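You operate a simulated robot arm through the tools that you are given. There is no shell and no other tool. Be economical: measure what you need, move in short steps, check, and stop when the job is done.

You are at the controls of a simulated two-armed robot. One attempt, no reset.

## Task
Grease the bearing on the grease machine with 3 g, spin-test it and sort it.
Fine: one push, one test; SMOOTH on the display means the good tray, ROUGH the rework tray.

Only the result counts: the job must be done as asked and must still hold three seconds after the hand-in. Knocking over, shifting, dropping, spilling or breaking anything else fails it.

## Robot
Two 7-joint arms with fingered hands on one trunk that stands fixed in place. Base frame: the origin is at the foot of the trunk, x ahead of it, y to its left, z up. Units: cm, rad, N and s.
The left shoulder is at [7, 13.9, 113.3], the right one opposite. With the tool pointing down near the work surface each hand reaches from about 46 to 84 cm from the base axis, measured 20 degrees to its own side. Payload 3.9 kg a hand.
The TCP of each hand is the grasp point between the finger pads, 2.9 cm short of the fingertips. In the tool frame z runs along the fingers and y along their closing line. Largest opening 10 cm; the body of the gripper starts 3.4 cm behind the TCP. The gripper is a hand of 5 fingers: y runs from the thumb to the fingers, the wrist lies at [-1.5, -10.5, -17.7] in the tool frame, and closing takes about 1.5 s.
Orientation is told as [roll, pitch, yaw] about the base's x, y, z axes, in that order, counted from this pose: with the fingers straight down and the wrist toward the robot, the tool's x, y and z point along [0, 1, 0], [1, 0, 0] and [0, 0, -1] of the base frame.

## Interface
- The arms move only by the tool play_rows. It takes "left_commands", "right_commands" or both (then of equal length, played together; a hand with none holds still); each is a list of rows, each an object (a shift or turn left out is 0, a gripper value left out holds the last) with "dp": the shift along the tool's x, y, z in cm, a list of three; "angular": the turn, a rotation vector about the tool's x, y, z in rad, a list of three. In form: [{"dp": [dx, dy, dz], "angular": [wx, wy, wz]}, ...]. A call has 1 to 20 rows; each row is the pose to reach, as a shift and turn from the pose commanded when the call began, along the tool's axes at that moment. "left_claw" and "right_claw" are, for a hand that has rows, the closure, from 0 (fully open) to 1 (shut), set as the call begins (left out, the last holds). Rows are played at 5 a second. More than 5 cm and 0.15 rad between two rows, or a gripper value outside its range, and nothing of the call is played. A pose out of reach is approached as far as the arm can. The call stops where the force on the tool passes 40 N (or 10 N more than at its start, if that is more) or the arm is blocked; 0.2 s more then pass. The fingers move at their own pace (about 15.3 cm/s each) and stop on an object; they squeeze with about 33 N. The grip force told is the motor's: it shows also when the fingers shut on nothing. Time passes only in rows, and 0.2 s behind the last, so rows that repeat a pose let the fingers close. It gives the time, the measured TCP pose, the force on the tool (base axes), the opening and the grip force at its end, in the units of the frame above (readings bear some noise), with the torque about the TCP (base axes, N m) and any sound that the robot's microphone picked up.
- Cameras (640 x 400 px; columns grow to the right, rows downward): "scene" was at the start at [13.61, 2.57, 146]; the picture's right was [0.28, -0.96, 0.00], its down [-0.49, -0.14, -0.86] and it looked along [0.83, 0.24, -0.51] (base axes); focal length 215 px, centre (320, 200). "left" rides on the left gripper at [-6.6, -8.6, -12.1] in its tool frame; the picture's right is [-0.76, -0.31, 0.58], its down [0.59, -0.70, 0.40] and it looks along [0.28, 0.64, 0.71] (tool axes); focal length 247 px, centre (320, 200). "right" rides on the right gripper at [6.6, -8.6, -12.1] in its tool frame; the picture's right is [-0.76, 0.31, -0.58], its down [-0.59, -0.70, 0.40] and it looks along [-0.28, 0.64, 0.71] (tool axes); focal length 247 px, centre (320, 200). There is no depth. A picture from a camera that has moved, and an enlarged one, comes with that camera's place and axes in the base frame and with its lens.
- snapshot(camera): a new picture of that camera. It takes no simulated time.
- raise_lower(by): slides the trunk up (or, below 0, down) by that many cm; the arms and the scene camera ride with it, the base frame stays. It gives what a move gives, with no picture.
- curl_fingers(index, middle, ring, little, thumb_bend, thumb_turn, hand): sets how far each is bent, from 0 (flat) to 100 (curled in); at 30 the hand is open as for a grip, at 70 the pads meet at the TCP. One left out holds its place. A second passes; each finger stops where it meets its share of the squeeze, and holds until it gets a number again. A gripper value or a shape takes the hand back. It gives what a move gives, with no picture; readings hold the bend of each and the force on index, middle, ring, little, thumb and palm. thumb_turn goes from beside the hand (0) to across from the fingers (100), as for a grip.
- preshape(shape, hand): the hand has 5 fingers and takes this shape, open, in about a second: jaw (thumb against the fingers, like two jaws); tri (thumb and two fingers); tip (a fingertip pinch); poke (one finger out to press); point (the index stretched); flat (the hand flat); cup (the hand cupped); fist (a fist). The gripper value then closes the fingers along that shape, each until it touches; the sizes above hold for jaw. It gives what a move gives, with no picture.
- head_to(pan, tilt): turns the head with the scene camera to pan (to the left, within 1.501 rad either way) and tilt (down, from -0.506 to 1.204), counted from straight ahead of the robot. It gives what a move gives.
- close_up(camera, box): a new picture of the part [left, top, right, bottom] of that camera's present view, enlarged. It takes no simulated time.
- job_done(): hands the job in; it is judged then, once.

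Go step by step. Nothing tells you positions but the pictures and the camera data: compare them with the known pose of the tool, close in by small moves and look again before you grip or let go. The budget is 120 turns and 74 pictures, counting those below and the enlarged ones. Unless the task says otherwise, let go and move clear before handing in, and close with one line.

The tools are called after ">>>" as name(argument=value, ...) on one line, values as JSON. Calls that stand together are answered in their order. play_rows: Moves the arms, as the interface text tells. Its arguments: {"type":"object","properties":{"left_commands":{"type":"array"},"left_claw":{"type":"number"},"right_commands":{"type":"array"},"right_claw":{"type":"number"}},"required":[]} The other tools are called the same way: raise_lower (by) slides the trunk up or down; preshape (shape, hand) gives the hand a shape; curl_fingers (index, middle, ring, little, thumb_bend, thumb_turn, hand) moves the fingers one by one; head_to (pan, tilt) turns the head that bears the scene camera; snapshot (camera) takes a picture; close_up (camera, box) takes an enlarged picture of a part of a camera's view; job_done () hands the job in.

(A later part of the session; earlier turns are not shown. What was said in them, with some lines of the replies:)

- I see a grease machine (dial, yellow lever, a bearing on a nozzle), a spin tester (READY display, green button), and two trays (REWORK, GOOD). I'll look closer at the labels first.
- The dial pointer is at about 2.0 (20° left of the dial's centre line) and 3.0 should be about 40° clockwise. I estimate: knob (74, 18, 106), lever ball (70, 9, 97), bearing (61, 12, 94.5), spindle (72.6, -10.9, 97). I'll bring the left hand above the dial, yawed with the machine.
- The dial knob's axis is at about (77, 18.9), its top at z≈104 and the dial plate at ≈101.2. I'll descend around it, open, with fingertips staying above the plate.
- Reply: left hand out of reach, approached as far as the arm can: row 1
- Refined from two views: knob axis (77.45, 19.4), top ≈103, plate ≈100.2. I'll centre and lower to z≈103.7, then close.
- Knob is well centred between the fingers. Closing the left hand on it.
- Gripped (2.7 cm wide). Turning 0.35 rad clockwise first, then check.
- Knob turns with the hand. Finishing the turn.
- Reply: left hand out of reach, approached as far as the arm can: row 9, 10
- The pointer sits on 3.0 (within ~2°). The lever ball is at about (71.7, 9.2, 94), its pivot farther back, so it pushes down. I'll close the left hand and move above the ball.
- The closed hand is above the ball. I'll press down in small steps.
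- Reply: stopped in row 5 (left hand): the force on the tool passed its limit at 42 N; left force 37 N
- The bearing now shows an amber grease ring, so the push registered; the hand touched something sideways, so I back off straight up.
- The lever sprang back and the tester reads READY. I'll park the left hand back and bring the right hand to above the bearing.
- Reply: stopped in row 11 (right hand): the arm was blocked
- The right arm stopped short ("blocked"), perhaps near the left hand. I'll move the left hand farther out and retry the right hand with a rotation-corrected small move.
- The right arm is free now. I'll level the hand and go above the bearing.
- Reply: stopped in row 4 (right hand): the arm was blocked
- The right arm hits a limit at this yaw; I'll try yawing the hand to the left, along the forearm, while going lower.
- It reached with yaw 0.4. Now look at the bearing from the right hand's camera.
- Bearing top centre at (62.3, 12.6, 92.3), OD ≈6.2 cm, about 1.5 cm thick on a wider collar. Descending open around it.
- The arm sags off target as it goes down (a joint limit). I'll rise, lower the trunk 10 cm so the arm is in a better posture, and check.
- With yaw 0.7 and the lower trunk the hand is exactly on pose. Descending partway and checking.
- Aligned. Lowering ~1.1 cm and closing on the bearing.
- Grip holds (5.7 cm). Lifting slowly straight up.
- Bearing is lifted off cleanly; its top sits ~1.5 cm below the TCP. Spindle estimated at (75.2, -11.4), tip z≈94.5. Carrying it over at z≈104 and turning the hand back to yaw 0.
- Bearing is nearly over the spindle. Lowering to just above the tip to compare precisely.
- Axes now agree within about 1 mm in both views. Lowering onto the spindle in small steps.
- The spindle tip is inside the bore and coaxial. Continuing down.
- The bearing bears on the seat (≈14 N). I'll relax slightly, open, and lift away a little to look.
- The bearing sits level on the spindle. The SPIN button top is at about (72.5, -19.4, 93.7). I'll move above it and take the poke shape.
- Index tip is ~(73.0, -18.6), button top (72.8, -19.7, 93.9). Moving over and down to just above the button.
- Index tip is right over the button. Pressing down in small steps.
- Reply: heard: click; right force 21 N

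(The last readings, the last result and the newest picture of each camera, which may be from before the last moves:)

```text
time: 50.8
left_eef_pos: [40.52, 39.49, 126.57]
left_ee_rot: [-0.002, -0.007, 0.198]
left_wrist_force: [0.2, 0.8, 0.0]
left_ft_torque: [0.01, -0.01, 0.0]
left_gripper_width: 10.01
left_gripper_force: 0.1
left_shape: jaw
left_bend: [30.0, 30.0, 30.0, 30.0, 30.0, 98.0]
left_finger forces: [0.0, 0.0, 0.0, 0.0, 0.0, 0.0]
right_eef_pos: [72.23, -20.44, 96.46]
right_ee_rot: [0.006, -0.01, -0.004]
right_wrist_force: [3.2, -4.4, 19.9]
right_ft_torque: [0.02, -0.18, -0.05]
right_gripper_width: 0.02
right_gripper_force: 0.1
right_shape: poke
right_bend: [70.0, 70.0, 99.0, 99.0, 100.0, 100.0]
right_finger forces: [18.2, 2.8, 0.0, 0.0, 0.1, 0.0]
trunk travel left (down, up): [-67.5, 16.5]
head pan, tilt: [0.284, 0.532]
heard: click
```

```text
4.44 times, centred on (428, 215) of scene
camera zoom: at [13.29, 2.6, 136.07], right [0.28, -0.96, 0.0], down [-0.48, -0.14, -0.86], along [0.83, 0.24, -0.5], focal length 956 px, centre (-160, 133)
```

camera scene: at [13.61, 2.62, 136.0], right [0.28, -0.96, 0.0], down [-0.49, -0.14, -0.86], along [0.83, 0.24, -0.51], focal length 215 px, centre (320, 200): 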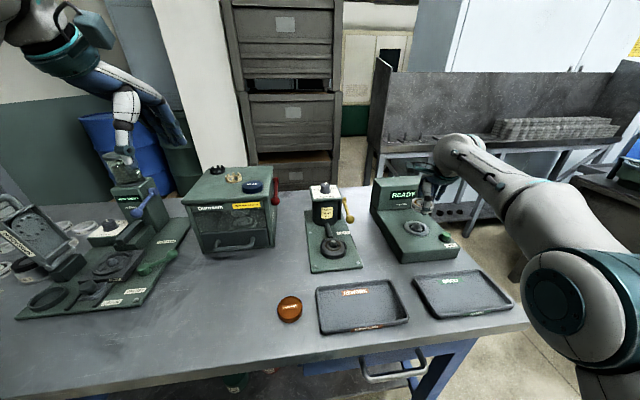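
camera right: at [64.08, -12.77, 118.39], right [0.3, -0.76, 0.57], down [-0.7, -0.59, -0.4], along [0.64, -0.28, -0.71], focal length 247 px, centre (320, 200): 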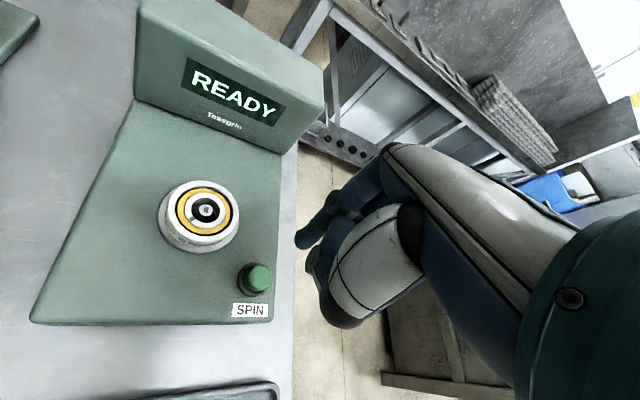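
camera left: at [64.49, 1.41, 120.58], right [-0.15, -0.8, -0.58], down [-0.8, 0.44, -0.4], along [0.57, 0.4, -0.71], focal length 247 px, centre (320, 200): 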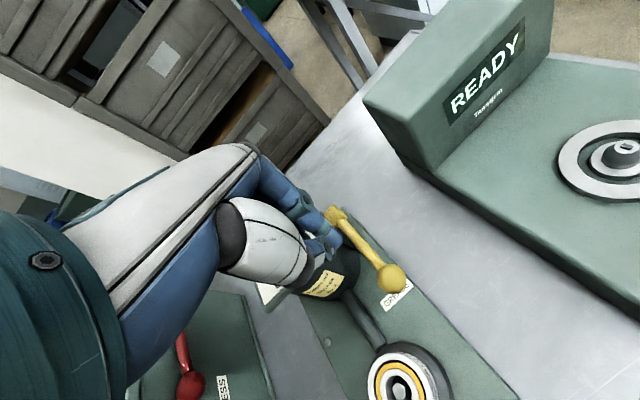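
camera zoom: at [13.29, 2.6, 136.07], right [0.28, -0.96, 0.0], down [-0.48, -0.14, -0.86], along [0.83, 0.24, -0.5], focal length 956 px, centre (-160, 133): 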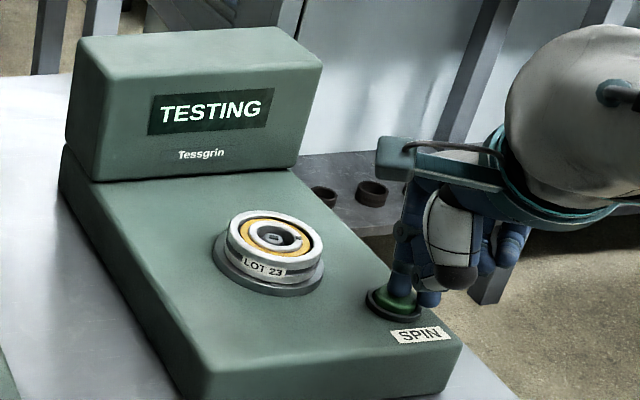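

TESTING: the click registered. I lift off, back away and wait for the result.

>>> play_rows(right_commands=[{"dp": [0, 0, -2]}, {"dp": [0, 0, -5]}, {"dp": [0, 0, -9]}, {"dp": [0, -2, -11]}, {"dp": [0, -4, -11]}, {"dp": [0, -4, -11]}, {"dp": [0, -4, -11]}, {"dp": [0, -4, -11]}, {"dp": [0, -4, -11]}, {"dp": [0, -4, -11]}, {"dp": [0, -4, -11]}, {"dp": [0, -4, -11]}, {"dp": [0, -4, -11]}, {"dp": [0, -4, -11]}, {"dp": [0, -4, -11]}, {"dp": [0, -4, -11]}, {"dp": [0, -4, -11]}, {"dp": [0, -4, -11]}])

>>> snapshot(camera="scene")

```text
time: 54.6
left_eef_pos: [40.76, 39.42, 126.43]
left_ee_rot: [0.0, -0.003, 0.199]
left_wrist_force: [-0.1, 0.1, 0.0]
left_ft_torque: [-0.02, -0.02, -0.01]
left_gripper_width: 10.0
left_gripper_force: 0.1
left_shape: jaw
left_bend: [30.0, 30.0, 30.0, 30.0, 30.0, 98.0]
left_finger forces: [0.0, 0.1, 0.0, 0.0, 0.1, 0.1]
right_eef_pos: [68.39, -20.38, 106.96]
right_ee_rot: [0.002, -0.002, -0.002]
right_wrist_force: [1.4, 1.0, -0.3]
right_ft_torque: [0.02, -0.02, 0.0]
right_gripper_width: 0.0
right_gripper_force: 0.0
right_shape: poke
right_bend: [70.0, 70.0, 99.0, 99.0, 100.0, 100.0]
right_finger forces: [0.0, 0.1, 0.1, 0.1, 0.0, 0.0]
trunk travel left (down, up): [-67.5, 16.5]
head pan, tilt: [0.284, 0.532]
```

```text
11 pictures are left
camera scene: at [13.61, 2.58, 136.0], right [0.28, -0.96, 0.0], down [-0.49, -0.14, -0.86], along [0.83, 0.24, -0.51], focal length 215 px, centre (320, 200)
```

scene: 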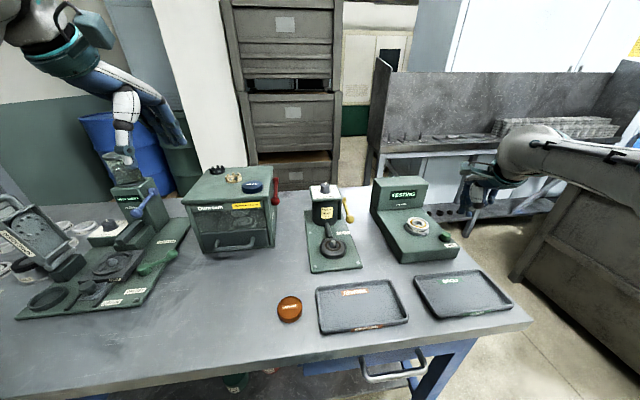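

Still TESTING. I'll restore the jaw shape and wait more.

>>> preshape(hand="right", shape="jaw")

>>> play_rows(right_commands=[{"dp": [0.5, 0, 0]}, {"dp": [0.5, 0, 0]}, {"dp": [0.5, 0, 0]}, {"dp": [0.5, 0, 0]}, {"dp": [0.5, 0, 0]}, {"dp": [0.5, 0, 0]}, {"dp": [0.5, 0, 0]}, {"dp": [0.5, 0, 0]}, {"dp": [0.5, 0, 0]}, {"dp": [0.5, 0, 0]}, {"dp": [0.5, 0, 0]}, {"dp": [0.5, 0, 0]}, {"dp": [0.5, 0, 0]}, {"dp": [0.5, 0, 0]}, {"dp": [0.5, 0, 0]}, {"dp": [0.5, 0, 0]}, {"dp": [0.5, 0, 0]}, {"dp": [0.5, 0, 0]}, {"dp": [0.5, 0, 0]}, {"dp": [0.5, 0, 0]}])

>>> close_up(camera="scene", box=[300, 170, 530, 340])

```text
time: 55.5
left_eef_pos: [40.8, 39.48, 126.37]
left_ee_rot: [0.0, -0.001, 0.198]
left_wrist_force: [0.5, -0.3, 0.3]
left_ft_torque: [0.0, -0.03, 0.0]
left_gripper_width: 10.0
left_gripper_force: 0.0
left_shape: jaw
left_bend: [30.0, 30.0, 30.0, 30.0, 30.0, 98.0]
left_finger forces: [0.0, 0.0, 0.0, 0.0, 0.0, 0.0]
right_eef_pos: [68.39, -20.48, 107.03]
right_ee_rot: [0.004, -0.002, -0.001]
right_wrist_force: [-0.2, -0.6, 0.9]
right_ft_torque: [0.0, 0.05, -0.04]
right_gripper_width: 10.0
right_gripper_force: 0.0
right_shape: jaw
right_bend: [30.0, 30.0, 30.0, 30.0, 30.0, 98.0]
right_finger forces: [0.0, 0.1, 0.1, 0.0, 0.0, 0.1]
trunk travel left (down, up): [-67.5, 16.5]
head pan, tilt: [0.284, 0.532]
```

```text
time: 59.7
left_eef_pos: [40.79, 39.48, 126.38]
left_ee_rot: [0.0, -0.002, 0.199]
left_wrist_force: [0.3, -0.6, 1.4]
left_ft_torque: [0.01, 0.02, -0.03]
left_gripper_width: 9.99
left_gripper_force: 0.1
left_shape: jaw
left_bend: [30.0, 30.0, 30.0, 30.0, 30.0, 98.0]
left_finger forces: [0.1, 0.0, 0.1, 0.1, 0.1, 0.0]
right_eef_pos: [68.49, -20.0, 106.94]
right_ee_rot: [0.004, -0.004, -0.003]
right_wrist_force: [0.2, 0.5, 0.3]
right_ft_torque: [0.02, 0.01, -0.01]
right_gripper_width: 10.0
right_gripper_force: 0.0
right_shape: jaw
right_bend: [30.0, 30.0, 30.0, 30.0, 30.0, 98.0]
right_finger forces: [0.0, 0.0, 0.1, 0.0, 0.0, 0.0]
trunk travel left (down, up): [-67.5, 16.5]
head pan, tilt: [0.284, 0.532]
```

```text
2.35 times, centred on (415, 255) of scene
camera zoom: at [13.61, 2.58, 136.0], right [0.28, -0.96, 0.0], down [-0.49, -0.14, -0.86], along [0.83, 0.24, -0.51], focal length 506 px, centre (96, 71)
```

zoom: 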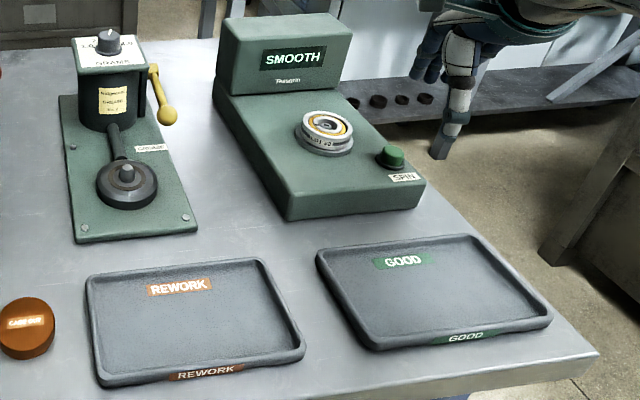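

SMOOTH → the GOOD tray. Moving back over the bearing on the spindle to just above it.

>>> play_rows(right_commands=[{"dp": [2.7, 2.2, 0]}, {"dp": [5.4, 4.4, 0]}, {"dp": [8.15, 6.5, 0]}, {"dp": [8.15, 6.5, 3]}, {"dp": [8.15, 6.5, 6]}, {"dp": [8.15, 6.5, 8.3]}, {"dp": [8.15, 6.5, 8.3]}])

>>> snapshot(camera="right")

```text
time: 61.3
left_eef_pos: [40.8, 39.42, 126.52]
left_ee_rot: [0.0, -0.004, 0.199]
left_wrist_force: [-1.1, -0.2, -0.1]
left_ft_torque: [0.0, 0.02, 0.0]
left_gripper_width: 10.02
left_gripper_force: 0.1
left_shape: jaw
left_bend: [30.0, 30.0, 30.0, 30.0, 30.0, 98.0]
left_finger forces: [0.0, 0.0, 0.0, 0.0, 0.1, 0.0]
right_eef_pos: [74.82, -11.58, 98.76]
right_ee_rot: [0.003, -0.001, 0.0]
right_wrist_force: [1.1, 1.0, -0.6]
right_ft_torque: [0.0, -0.02, 0.01]
right_gripper_width: 10.01
right_gripper_force: 0.1
right_shape: jaw
right_bend: [30.0, 30.0, 30.0, 30.0, 30.0, 98.0]
right_finger forces: [0.1, 0.0, 0.0, 0.0, 0.0, 0.1]
trunk travel left (down, up): [-67.5, 16.5]
head pan, tilt: [0.284, 0.532]
```

```text
9 pictures are left
camera right: at [66.32, -5.21, 110.87], right [0.3, -0.76, 0.57], down [-0.7, -0.59, -0.4], along [0.64, -0.28, -0.71], focal length 247 px, centre (320, 200)
```

right: 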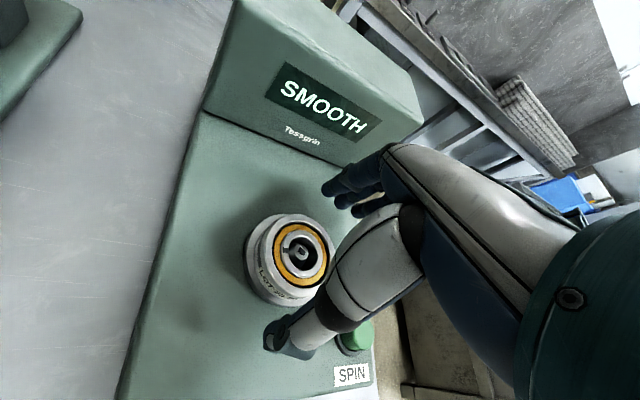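

Aligned. Lowering 2.2 cm and gripping.

>>> play_rows(right_commands=[{"dp": [-0.08, 0.05, 1]}, {"dp": [-0.08, 0.05, 2.2]}, {"dp": [-0.08, 0.05, 2.2]}])

>>> play_rows(right_claw=1, right_commands=[{"dp": [0, 0, 0]}, {"dp": [0, 0, 0]}, {"dp": [0, 0, 0]}, {"dp": [0, 0, 0]}, {"dp": [0, 0, 0]}, {"dp": [0, 0, 0]}, {"dp": [0, 0, 0]}])

>>> play_rows(right_commands=[{"dp": [0, 0, -0.5]}, {"dp": [0, 0, -1.2]}, {"dp": [0, 0, -2]}, {"dp": [0, 0, -4]}, {"dp": [0, 0, -6]}, {"dp": [0, 0, -8]}, {"dp": [0, 0, -8]}])

>>> snapshot(camera="right")

```text
time: 62.1
left_eef_pos: [40.75, 39.49, 126.44]
left_ee_rot: [0.0, -0.002, 0.198]
left_wrist_force: [0.0, 0.4, 0.0]
left_ft_torque: [-0.03, -0.01, -0.01]
left_gripper_width: 9.99
left_gripper_force: 0.1
left_shape: jaw
left_bend: [30.0, 30.0, 30.0, 30.0, 30.0, 98.0]
left_finger forces: [0.0, 0.0, 0.0, 0.1, 0.0, 0.0]
right_eef_pos: [74.89, -11.88, 96.39]
right_ee_rot: [0.003, -0.002, -0.002]
right_wrist_force: [-0.1, -0.5, 0.0]
right_ft_torque: [-0.03, -0.03, 0.0]
right_gripper_width: 9.98
right_gripper_force: 0.1
right_shape: jaw
right_bend: [30.0, 30.0, 30.0, 30.0, 30.0, 98.0]
right_finger forces: [0.1, 0.1, 0.0, 0.0, 0.0, 0.0]
trunk travel left (down, up): [-67.5, 16.5]
head pan, tilt: [0.284, 0.532]
```

```text
time: 63.7
left_eef_pos: [40.75, 39.41, 126.41]
left_ee_rot: [0.001, -0.002, 0.199]
left_wrist_force: [0.0, 0.1, 0.0]
left_ft_torque: [0.03, 0.01, -0.01]
left_gripper_width: 10.0
left_gripper_force: 0.0
left_shape: jaw
left_bend: [30.0, 30.0, 30.0, 30.0, 30.0, 98.0]
left_finger forces: [0.0, 0.0, 0.0, 0.0, 0.0, 0.0]
right_eef_pos: [74.97, -11.78, 96.49]
right_ee_rot: [0.005, 0.001, -0.001]
right_wrist_force: [-0.6, 0.7, -0.2]
right_ft_torque: [0.05, -0.01, 0.01]
right_gripper_width: 5.69
right_gripper_force: 33.2
right_shape: jaw
right_bend: [39.0, 41.0, 74.0, 51.0, 33.0, 100.0]
right_finger forces: [19.6, 8.6, 0.0, 0.0, 28.5, 0.0]
trunk travel left (down, up): [-67.5, 16.5]
head pan, tilt: [0.284, 0.532]
```

```text
time: 65.3
left_eef_pos: [40.87, 39.33, 126.42]
left_ee_rot: [0.001, -0.002, 0.2]
left_wrist_force: [0.0, 0.3, 0.9]
left_ft_torque: [0.01, -0.01, -0.03]
left_gripper_width: 10.0
left_gripper_force: 0.1
left_shape: jaw
left_bend: [30.0, 30.0, 30.0, 30.0, 30.0, 98.0]
left_finger forces: [0.0, 0.1, 0.0, 0.1, 0.1, 0.0]
right_eef_pos: [74.9, -11.93, 104.45]
right_ee_rot: [0.005, -0.002, -0.002]
right_wrist_force: [0.3, 0.9, -2.2]
right_ft_torque: [0.0, 0.03, -0.02]
right_gripper_width: 5.66
right_gripper_force: 33.1
right_shape: jaw
right_bend: [39.0, 41.0, 74.0, 51.0, 33.0, 100.0]
right_finger forces: [19.6, 8.5, 0.0, 0.1, 28.5, 0.1]
trunk travel left (down, up): [-67.5, 16.5]
head pan, tilt: [0.284, 0.532]
```

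```text
8 pictures are left
camera right: at [66.44, -5.41, 116.56], right [0.3, -0.76, 0.57], down [-0.7, -0.59, -0.4], along [0.64, -0.28, -0.71], focal length 247 px, centre (320, 200)
```

right: 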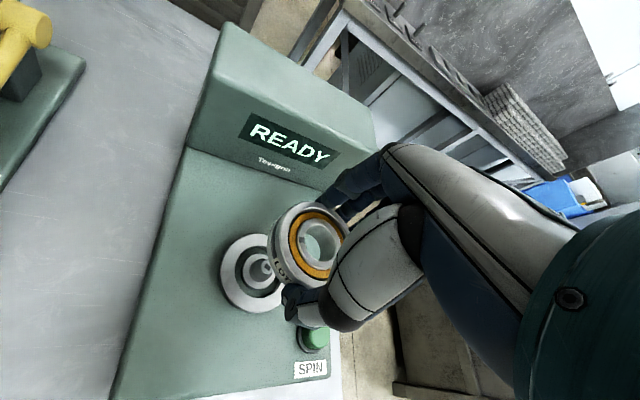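

Bearing lifted off again. Carrying it to above the GOOD tray, about (57, -21.3).

>>> play_rows(right_commands=[{"dp": [-1.6, -3, 0]}, {"dp": [-3.2, -6, 0]}, {"dp": [-4.8, -9, 0]}, {"dp": [-6.3, -12, 0]}, {"dp": [-7.9, -15, 0]}, {"dp": [-9.4, -17.9, 1]}, {"dp": [-9.4, -17.9, 4]}, {"dp": [-9.4, -17.9, 4]}])

>>> snapshot(camera="right")

>>> close_up(camera="scene", box=[390, 220, 530, 330])

```text
time: 67.1
left_eef_pos: [40.56, 39.59, 126.27]
left_ee_rot: [-0.001, -0.001, 0.198]
left_wrist_force: [0.8, 0.9, 0.2]
left_ft_torque: [-0.02, 0.0, -0.01]
left_gripper_width: 10.0
left_gripper_force: 0.0
left_shape: jaw
left_bend: [30.0, 30.0, 30.0, 30.0, 30.0, 98.0]
left_finger forces: [0.1, 0.1, 0.1, 0.0, 0.0, 0.0]
right_eef_pos: [57.01, -20.98, 100.37]
right_ee_rot: [0.004, -0.002, -0.003]
right_wrist_force: [-0.6, -0.2, -2.4]
right_ft_torque: [-0.02, 0.04, -0.01]
right_gripper_width: 5.67
right_gripper_force: 33.6
right_shape: jaw
right_bend: [39.0, 41.0, 74.0, 51.0, 33.0, 100.0]
right_finger forces: [19.7, 8.7, 0.1, 0.1, 28.4, 0.0]
right hand out of reach, approached as far as the arm can: row 6
trunk travel left (down, up): [-67.5, 16.5]
head pan, tilt: [0.284, 0.532]
```

```text
7 pictures are left
camera right: at [48.48, -14.5, 112.5], right [0.3, -0.76, 0.57], down [-0.7, -0.59, -0.4], along [0.64, -0.28, -0.71], focal length 247 px, centre (320, 200)
```

right: 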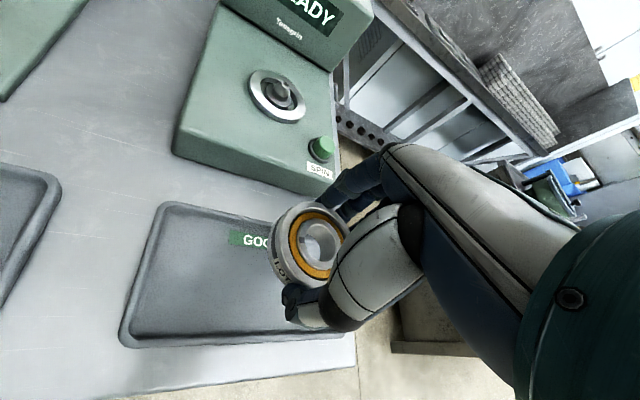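

```text
3.64 times, centred on (460, 275) of scene
camera zoom: at [13.56, 2.7, 136.01], right [0.28, -0.96, 0.0], down [-0.49, -0.14, -0.86], along [0.83, 0.24, -0.51], focal length 782 px, centre (-189, -73)
```

zoom: 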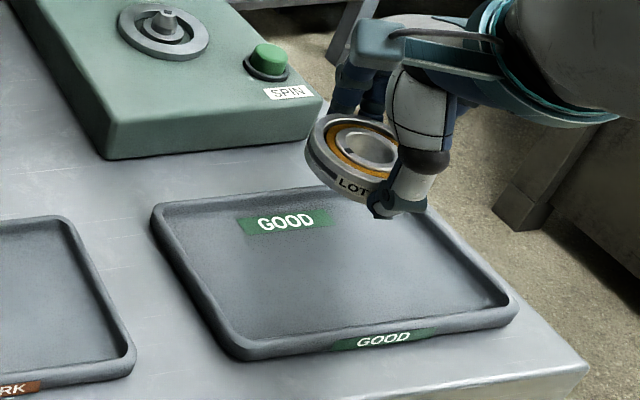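

The tray spans ~19.6 × 10.8 cm with centre (57, -21.4), rim z≈89, so I'm centred. I'll yaw the hand -0.5 (finger line along the tray's length) and lower to just above the floor.

>>> play_rows(right_commands=[{"dp": [-0.1, 0, 0.5], "angular": [0, 0, 0.1]}, {"dp": [-0.3, 0, 1.5], "angular": [0, 0, 0.2]}, {"dp": [-0.4, 0, 3], "angular": [0, 0, 0.3]}, {"dp": [-0.4, 0, 5], "angular": [0, 0, 0.4]}, {"dp": [-0.4, 0, 6.5], "angular": [0, 0, 0.5]}, {"dp": [-0.4, 0, 7.8], "angular": [0, 0, 0.5]}, {"dp": [-0.4, 0, 7.8], "angular": [0, 0, 0.5]}])

>>> snapshot(camera="right")

>>> close_up(camera="scene", box=[390, 240, 530, 330])

```text
time: 68.7
left_eef_pos: [40.88, 39.36, 126.34]
left_ee_rot: [0.0, -0.001, 0.198]
left_wrist_force: [-0.3, 0.1, 0.1]
left_ft_torque: [0.04, 0.03, -0.01]
left_gripper_width: 9.98
left_gripper_force: 0.1
left_shape: jaw
left_bend: [30.0, 30.0, 30.0, 30.0, 30.0, 98.0]
left_finger forces: [0.0, 0.0, 0.1, 0.0, 0.0, 0.0]
right_eef_pos: [57.04, -21.71, 92.67]
right_ee_rot: [0.005, 0.001, -0.502]
right_wrist_force: [0.1, 0.0, -0.9]
right_ft_torque: [-0.02, -0.01, -0.01]
right_gripper_width: 5.65
right_gripper_force: 33.2
right_shape: jaw
right_bend: [39.0, 41.0, 74.0, 51.0, 33.0, 100.0]
right_finger forces: [19.5, 8.9, 0.0, 0.0, 28.4, 0.0]
trunk travel left (down, up): [-67.5, 16.5]
head pan, tilt: [0.284, 0.532]
```

```text
5 pictures are left
camera right: at [52.73, -11.79, 104.65], right [-0.1, -0.81, 0.57], down [-0.9, -0.18, -0.4], along [0.43, -0.55, -0.71], focal length 247 px, centre (320, 200)
```

right: 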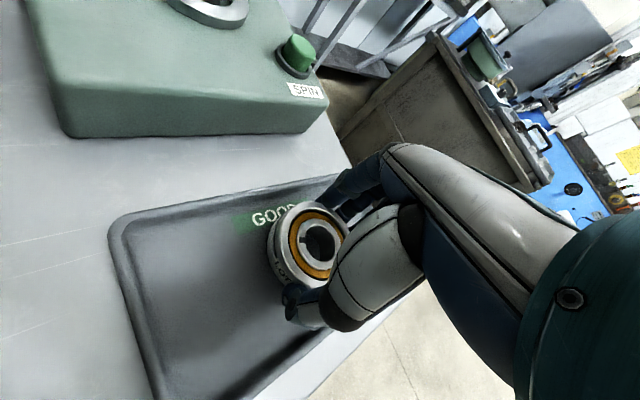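

```text
4.44 times, centred on (460, 285) of scene
camera zoom: at [13.62, 2.58, 136.0], right [0.28, -0.96, 0.0], down [-0.49, -0.14, -0.86], along [0.83, 0.24, -0.51], focal length 956 px, centre (-302, -178)
```

zoom: 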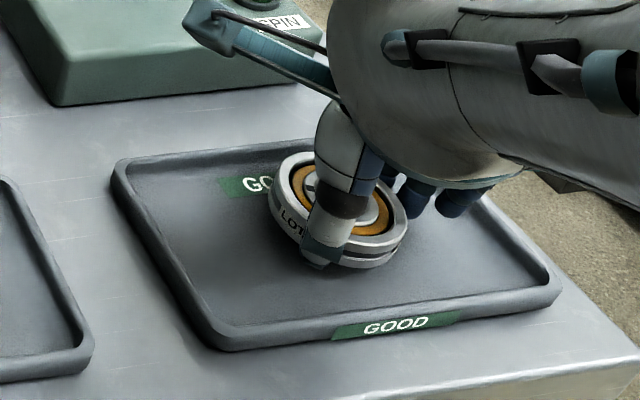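

Well inside the tray. Lowering gently until it touches.

>>> play_rows(right_commands=[{"dp": [0, 0, 0.25]}, {"dp": [0, 0, 0.5]}, {"dp": [0, 0, 0.75]}, {"dp": [0, 0, 1.0]}, {"dp": [0, 0, 1.0]}])

```text
time: 69.9
left_eef_pos: [40.79, 39.46, 126.44]
left_ee_rot: [0.001, -0.004, 0.199]
left_wrist_force: [0.1, 0.5, 0.8]
left_ft_torque: [0.03, 0.01, -0.01]
left_gripper_width: 10.02
left_gripper_force: 0.0
left_shape: jaw
left_bend: [30.0, 30.0, 30.0, 30.0, 30.0, 98.0]
left_finger forces: [0.1, 0.1, 0.0, 0.1, 0.1, 0.1]
right_eef_pos: [57.06, -21.58, 91.64]
right_ee_rot: [0.003, 0.001, -0.502]
right_wrist_force: [-0.2, -0.4, -2.1]
right_ft_torque: [0.01, 0.01, 0.0]
right_gripper_width: 5.64
right_gripper_force: 33.6
right_shape: jaw
right_bend: [39.0, 41.0, 74.0, 51.0, 33.0, 100.0]
right_finger forces: [19.5, 8.7, 0.0, 0.0, 28.3, 0.0]
trunk travel left (down, up): [-67.5, 16.5]
head pan, tilt: [0.284, 0.532]
```

>>> play_rows(right_commands=[{"dp": [0, 0, 0.15]}, {"dp": [0, 0, 0.3]}, {"dp": [0, 0, 0.45]}, {"dp": [0, 0, 0.6]}, {"dp": [0, 0, 0.6]}])

```text
time: 71.1
left_eef_pos: [40.4, 39.56, 126.48]
left_ee_rot: [-0.002, -0.004, 0.201]
left_wrist_force: [0.2, 0.9, 0.0]
left_ft_torque: [0.04, -0.01, 0.0]
left_gripper_width: 10.0
left_gripper_force: 0.0
left_shape: jaw
left_bend: [30.0, 30.0, 30.0, 30.0, 30.0, 98.0]
left_finger forces: [0.0, 0.0, 0.0, 0.0, 0.0, 0.0]
right_eef_pos: [56.87, -21.61, 91.44]
right_ee_rot: [0.007, -0.007, -0.503]
right_wrist_force: [0.4, -0.3, 28.8]
right_ft_torque: [0.47, 0.69, 0.04]
right_gripper_width: 5.78
right_gripper_force: 33.0
right_shape: jaw
right_bend: [39.0, 40.0, 74.0, 51.0, 32.0, 100.0]
right_finger forces: [22.0, 13.6, 0.1, 0.0, 59.4, 0.1]
trunk travel left (down, up): [-67.5, 16.5]
head pan, tilt: [0.284, 0.532]
```

Touching the floor (29 N). I relax upward 0.5 cm, open, and lift clear.

>>> play_rows(right_commands=[{"dp": [0, 0, -0.25]}, {"dp": [0, 0, -0.45]}, {"dp": [0, 0, -0.45]}])

>>> play_rows(right_claw=0.2, right_commands=[{"dp": [0, 0, 0]}, {"dp": [0, 0, 0]}, {"dp": [0, 0, 0]}, {"dp": [0, 0, 0]}, {"dp": [0, 0, -1]}, {"dp": [0, 0, -3]}, {"dp": [0, 0, -6]}, {"dp": [0, 0, -9]}, {"dp": [0, 0, -12]}, {"dp": [0, 0, -12]}])

>>> snapshot(camera="right")

```text
time: 71.9
left_eef_pos: [40.57, 39.59, 126.34]
left_ee_rot: [-0.002, -0.004, 0.198]
left_wrist_force: [-0.1, -0.2, 0.4]
left_ft_torque: [0.0, -0.01, -0.04]
left_gripper_width: 10.01
left_gripper_force: 0.2
left_shape: jaw
left_bend: [30.0, 30.0, 30.0, 30.0, 30.0, 98.0]
left_finger forces: [0.1, 0.0, 0.0, 0.1, 0.1, 0.0]
right_eef_pos: [56.84, -21.58, 91.45]
right_ee_rot: [0.004, 0.001, -0.503]
right_wrist_force: [2.7, 0.4, 13.1]
right_ft_torque: [-0.1, -0.13, 0.05]
right_gripper_width: 5.79
right_gripper_force: 33.2
right_shape: jaw
right_bend: [39.0, 39.0, 74.0, 51.0, 32.0, 100.0]
right_finger forces: [21.9, 17.8, 0.0, 0.0, 37.9, 0.0]
trunk travel left (down, up): [-67.5, 16.5]
head pan, tilt: [0.284, 0.532]
```

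```text
time: 74.1
left_eef_pos: [40.76, 39.36, 126.42]
left_ee_rot: [-0.001, -0.003, 0.199]
left_wrist_force: [0.3, -1.1, 1.2]
left_ft_torque: [-0.01, -0.03, -0.03]
left_gripper_width: 9.98
left_gripper_force: 0.1
left_shape: jaw
left_bend: [30.0, 30.0, 30.0, 30.0, 30.0, 98.0]
left_finger forces: [0.0, 0.0, 0.0, 0.0, 0.1, 0.0]
right_eef_pos: [57.09, -21.71, 103.48]
right_ee_rot: [0.004, 0.001, -0.5]
right_wrist_force: [0.0, -0.6, -0.7]
right_ft_torque: [0.02, 0.0, -0.04]
right_gripper_width: 7.97
right_gripper_force: 0.1
right_shape: jaw
right_bend: [38.0, 33.0, 25.0, 37.0, 30.0, 99.0]
right_finger forces: [0.0, 0.0, 0.1, 0.0, 0.0, 0.0]
trunk travel left (down, up): [-67.5, 16.5]
head pan, tilt: [0.284, 0.532]
```

```text
3 pictures are left
camera right: at [52.73, -11.83, 115.59], right [-0.1, -0.81, 0.57], down [-0.9, -0.18, -0.4], along [0.43, -0.55, -0.72], focal length 247 px, centre (320, 200)
```

right: 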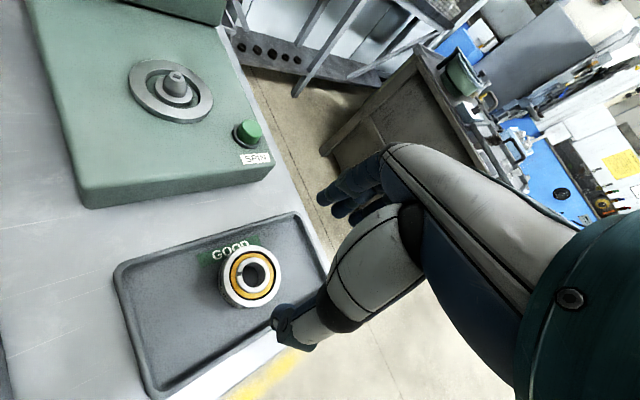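

The bearing lies flat in the GOOD tray and the hand is clear. One last overview to confirm nothing else moved.

>>> snapshot(camera="scene")

```text
2 pictures are left
camera scene: at [13.65, 2.57, 136.0], right [0.28, -0.96, 0.0], down [-0.49, -0.14, -0.86], along [0.83, 0.24, -0.51], focal length 215 px, centre (320, 200)
```

scene: 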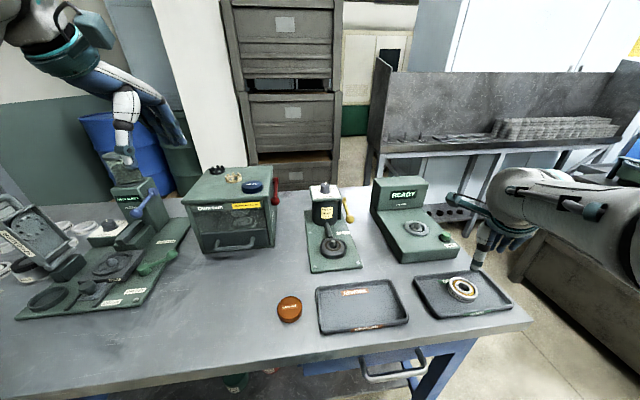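

Everything is in place: the bearing is in the GOOD tray and both hands are clear. Handing in.

>>> job_done()

```text
The job is handed in.
```

I set the dial to 3 g, pushed the lever once and ran one spin test. The display read SMOOTH, so the bearing is in the GOOD tray.
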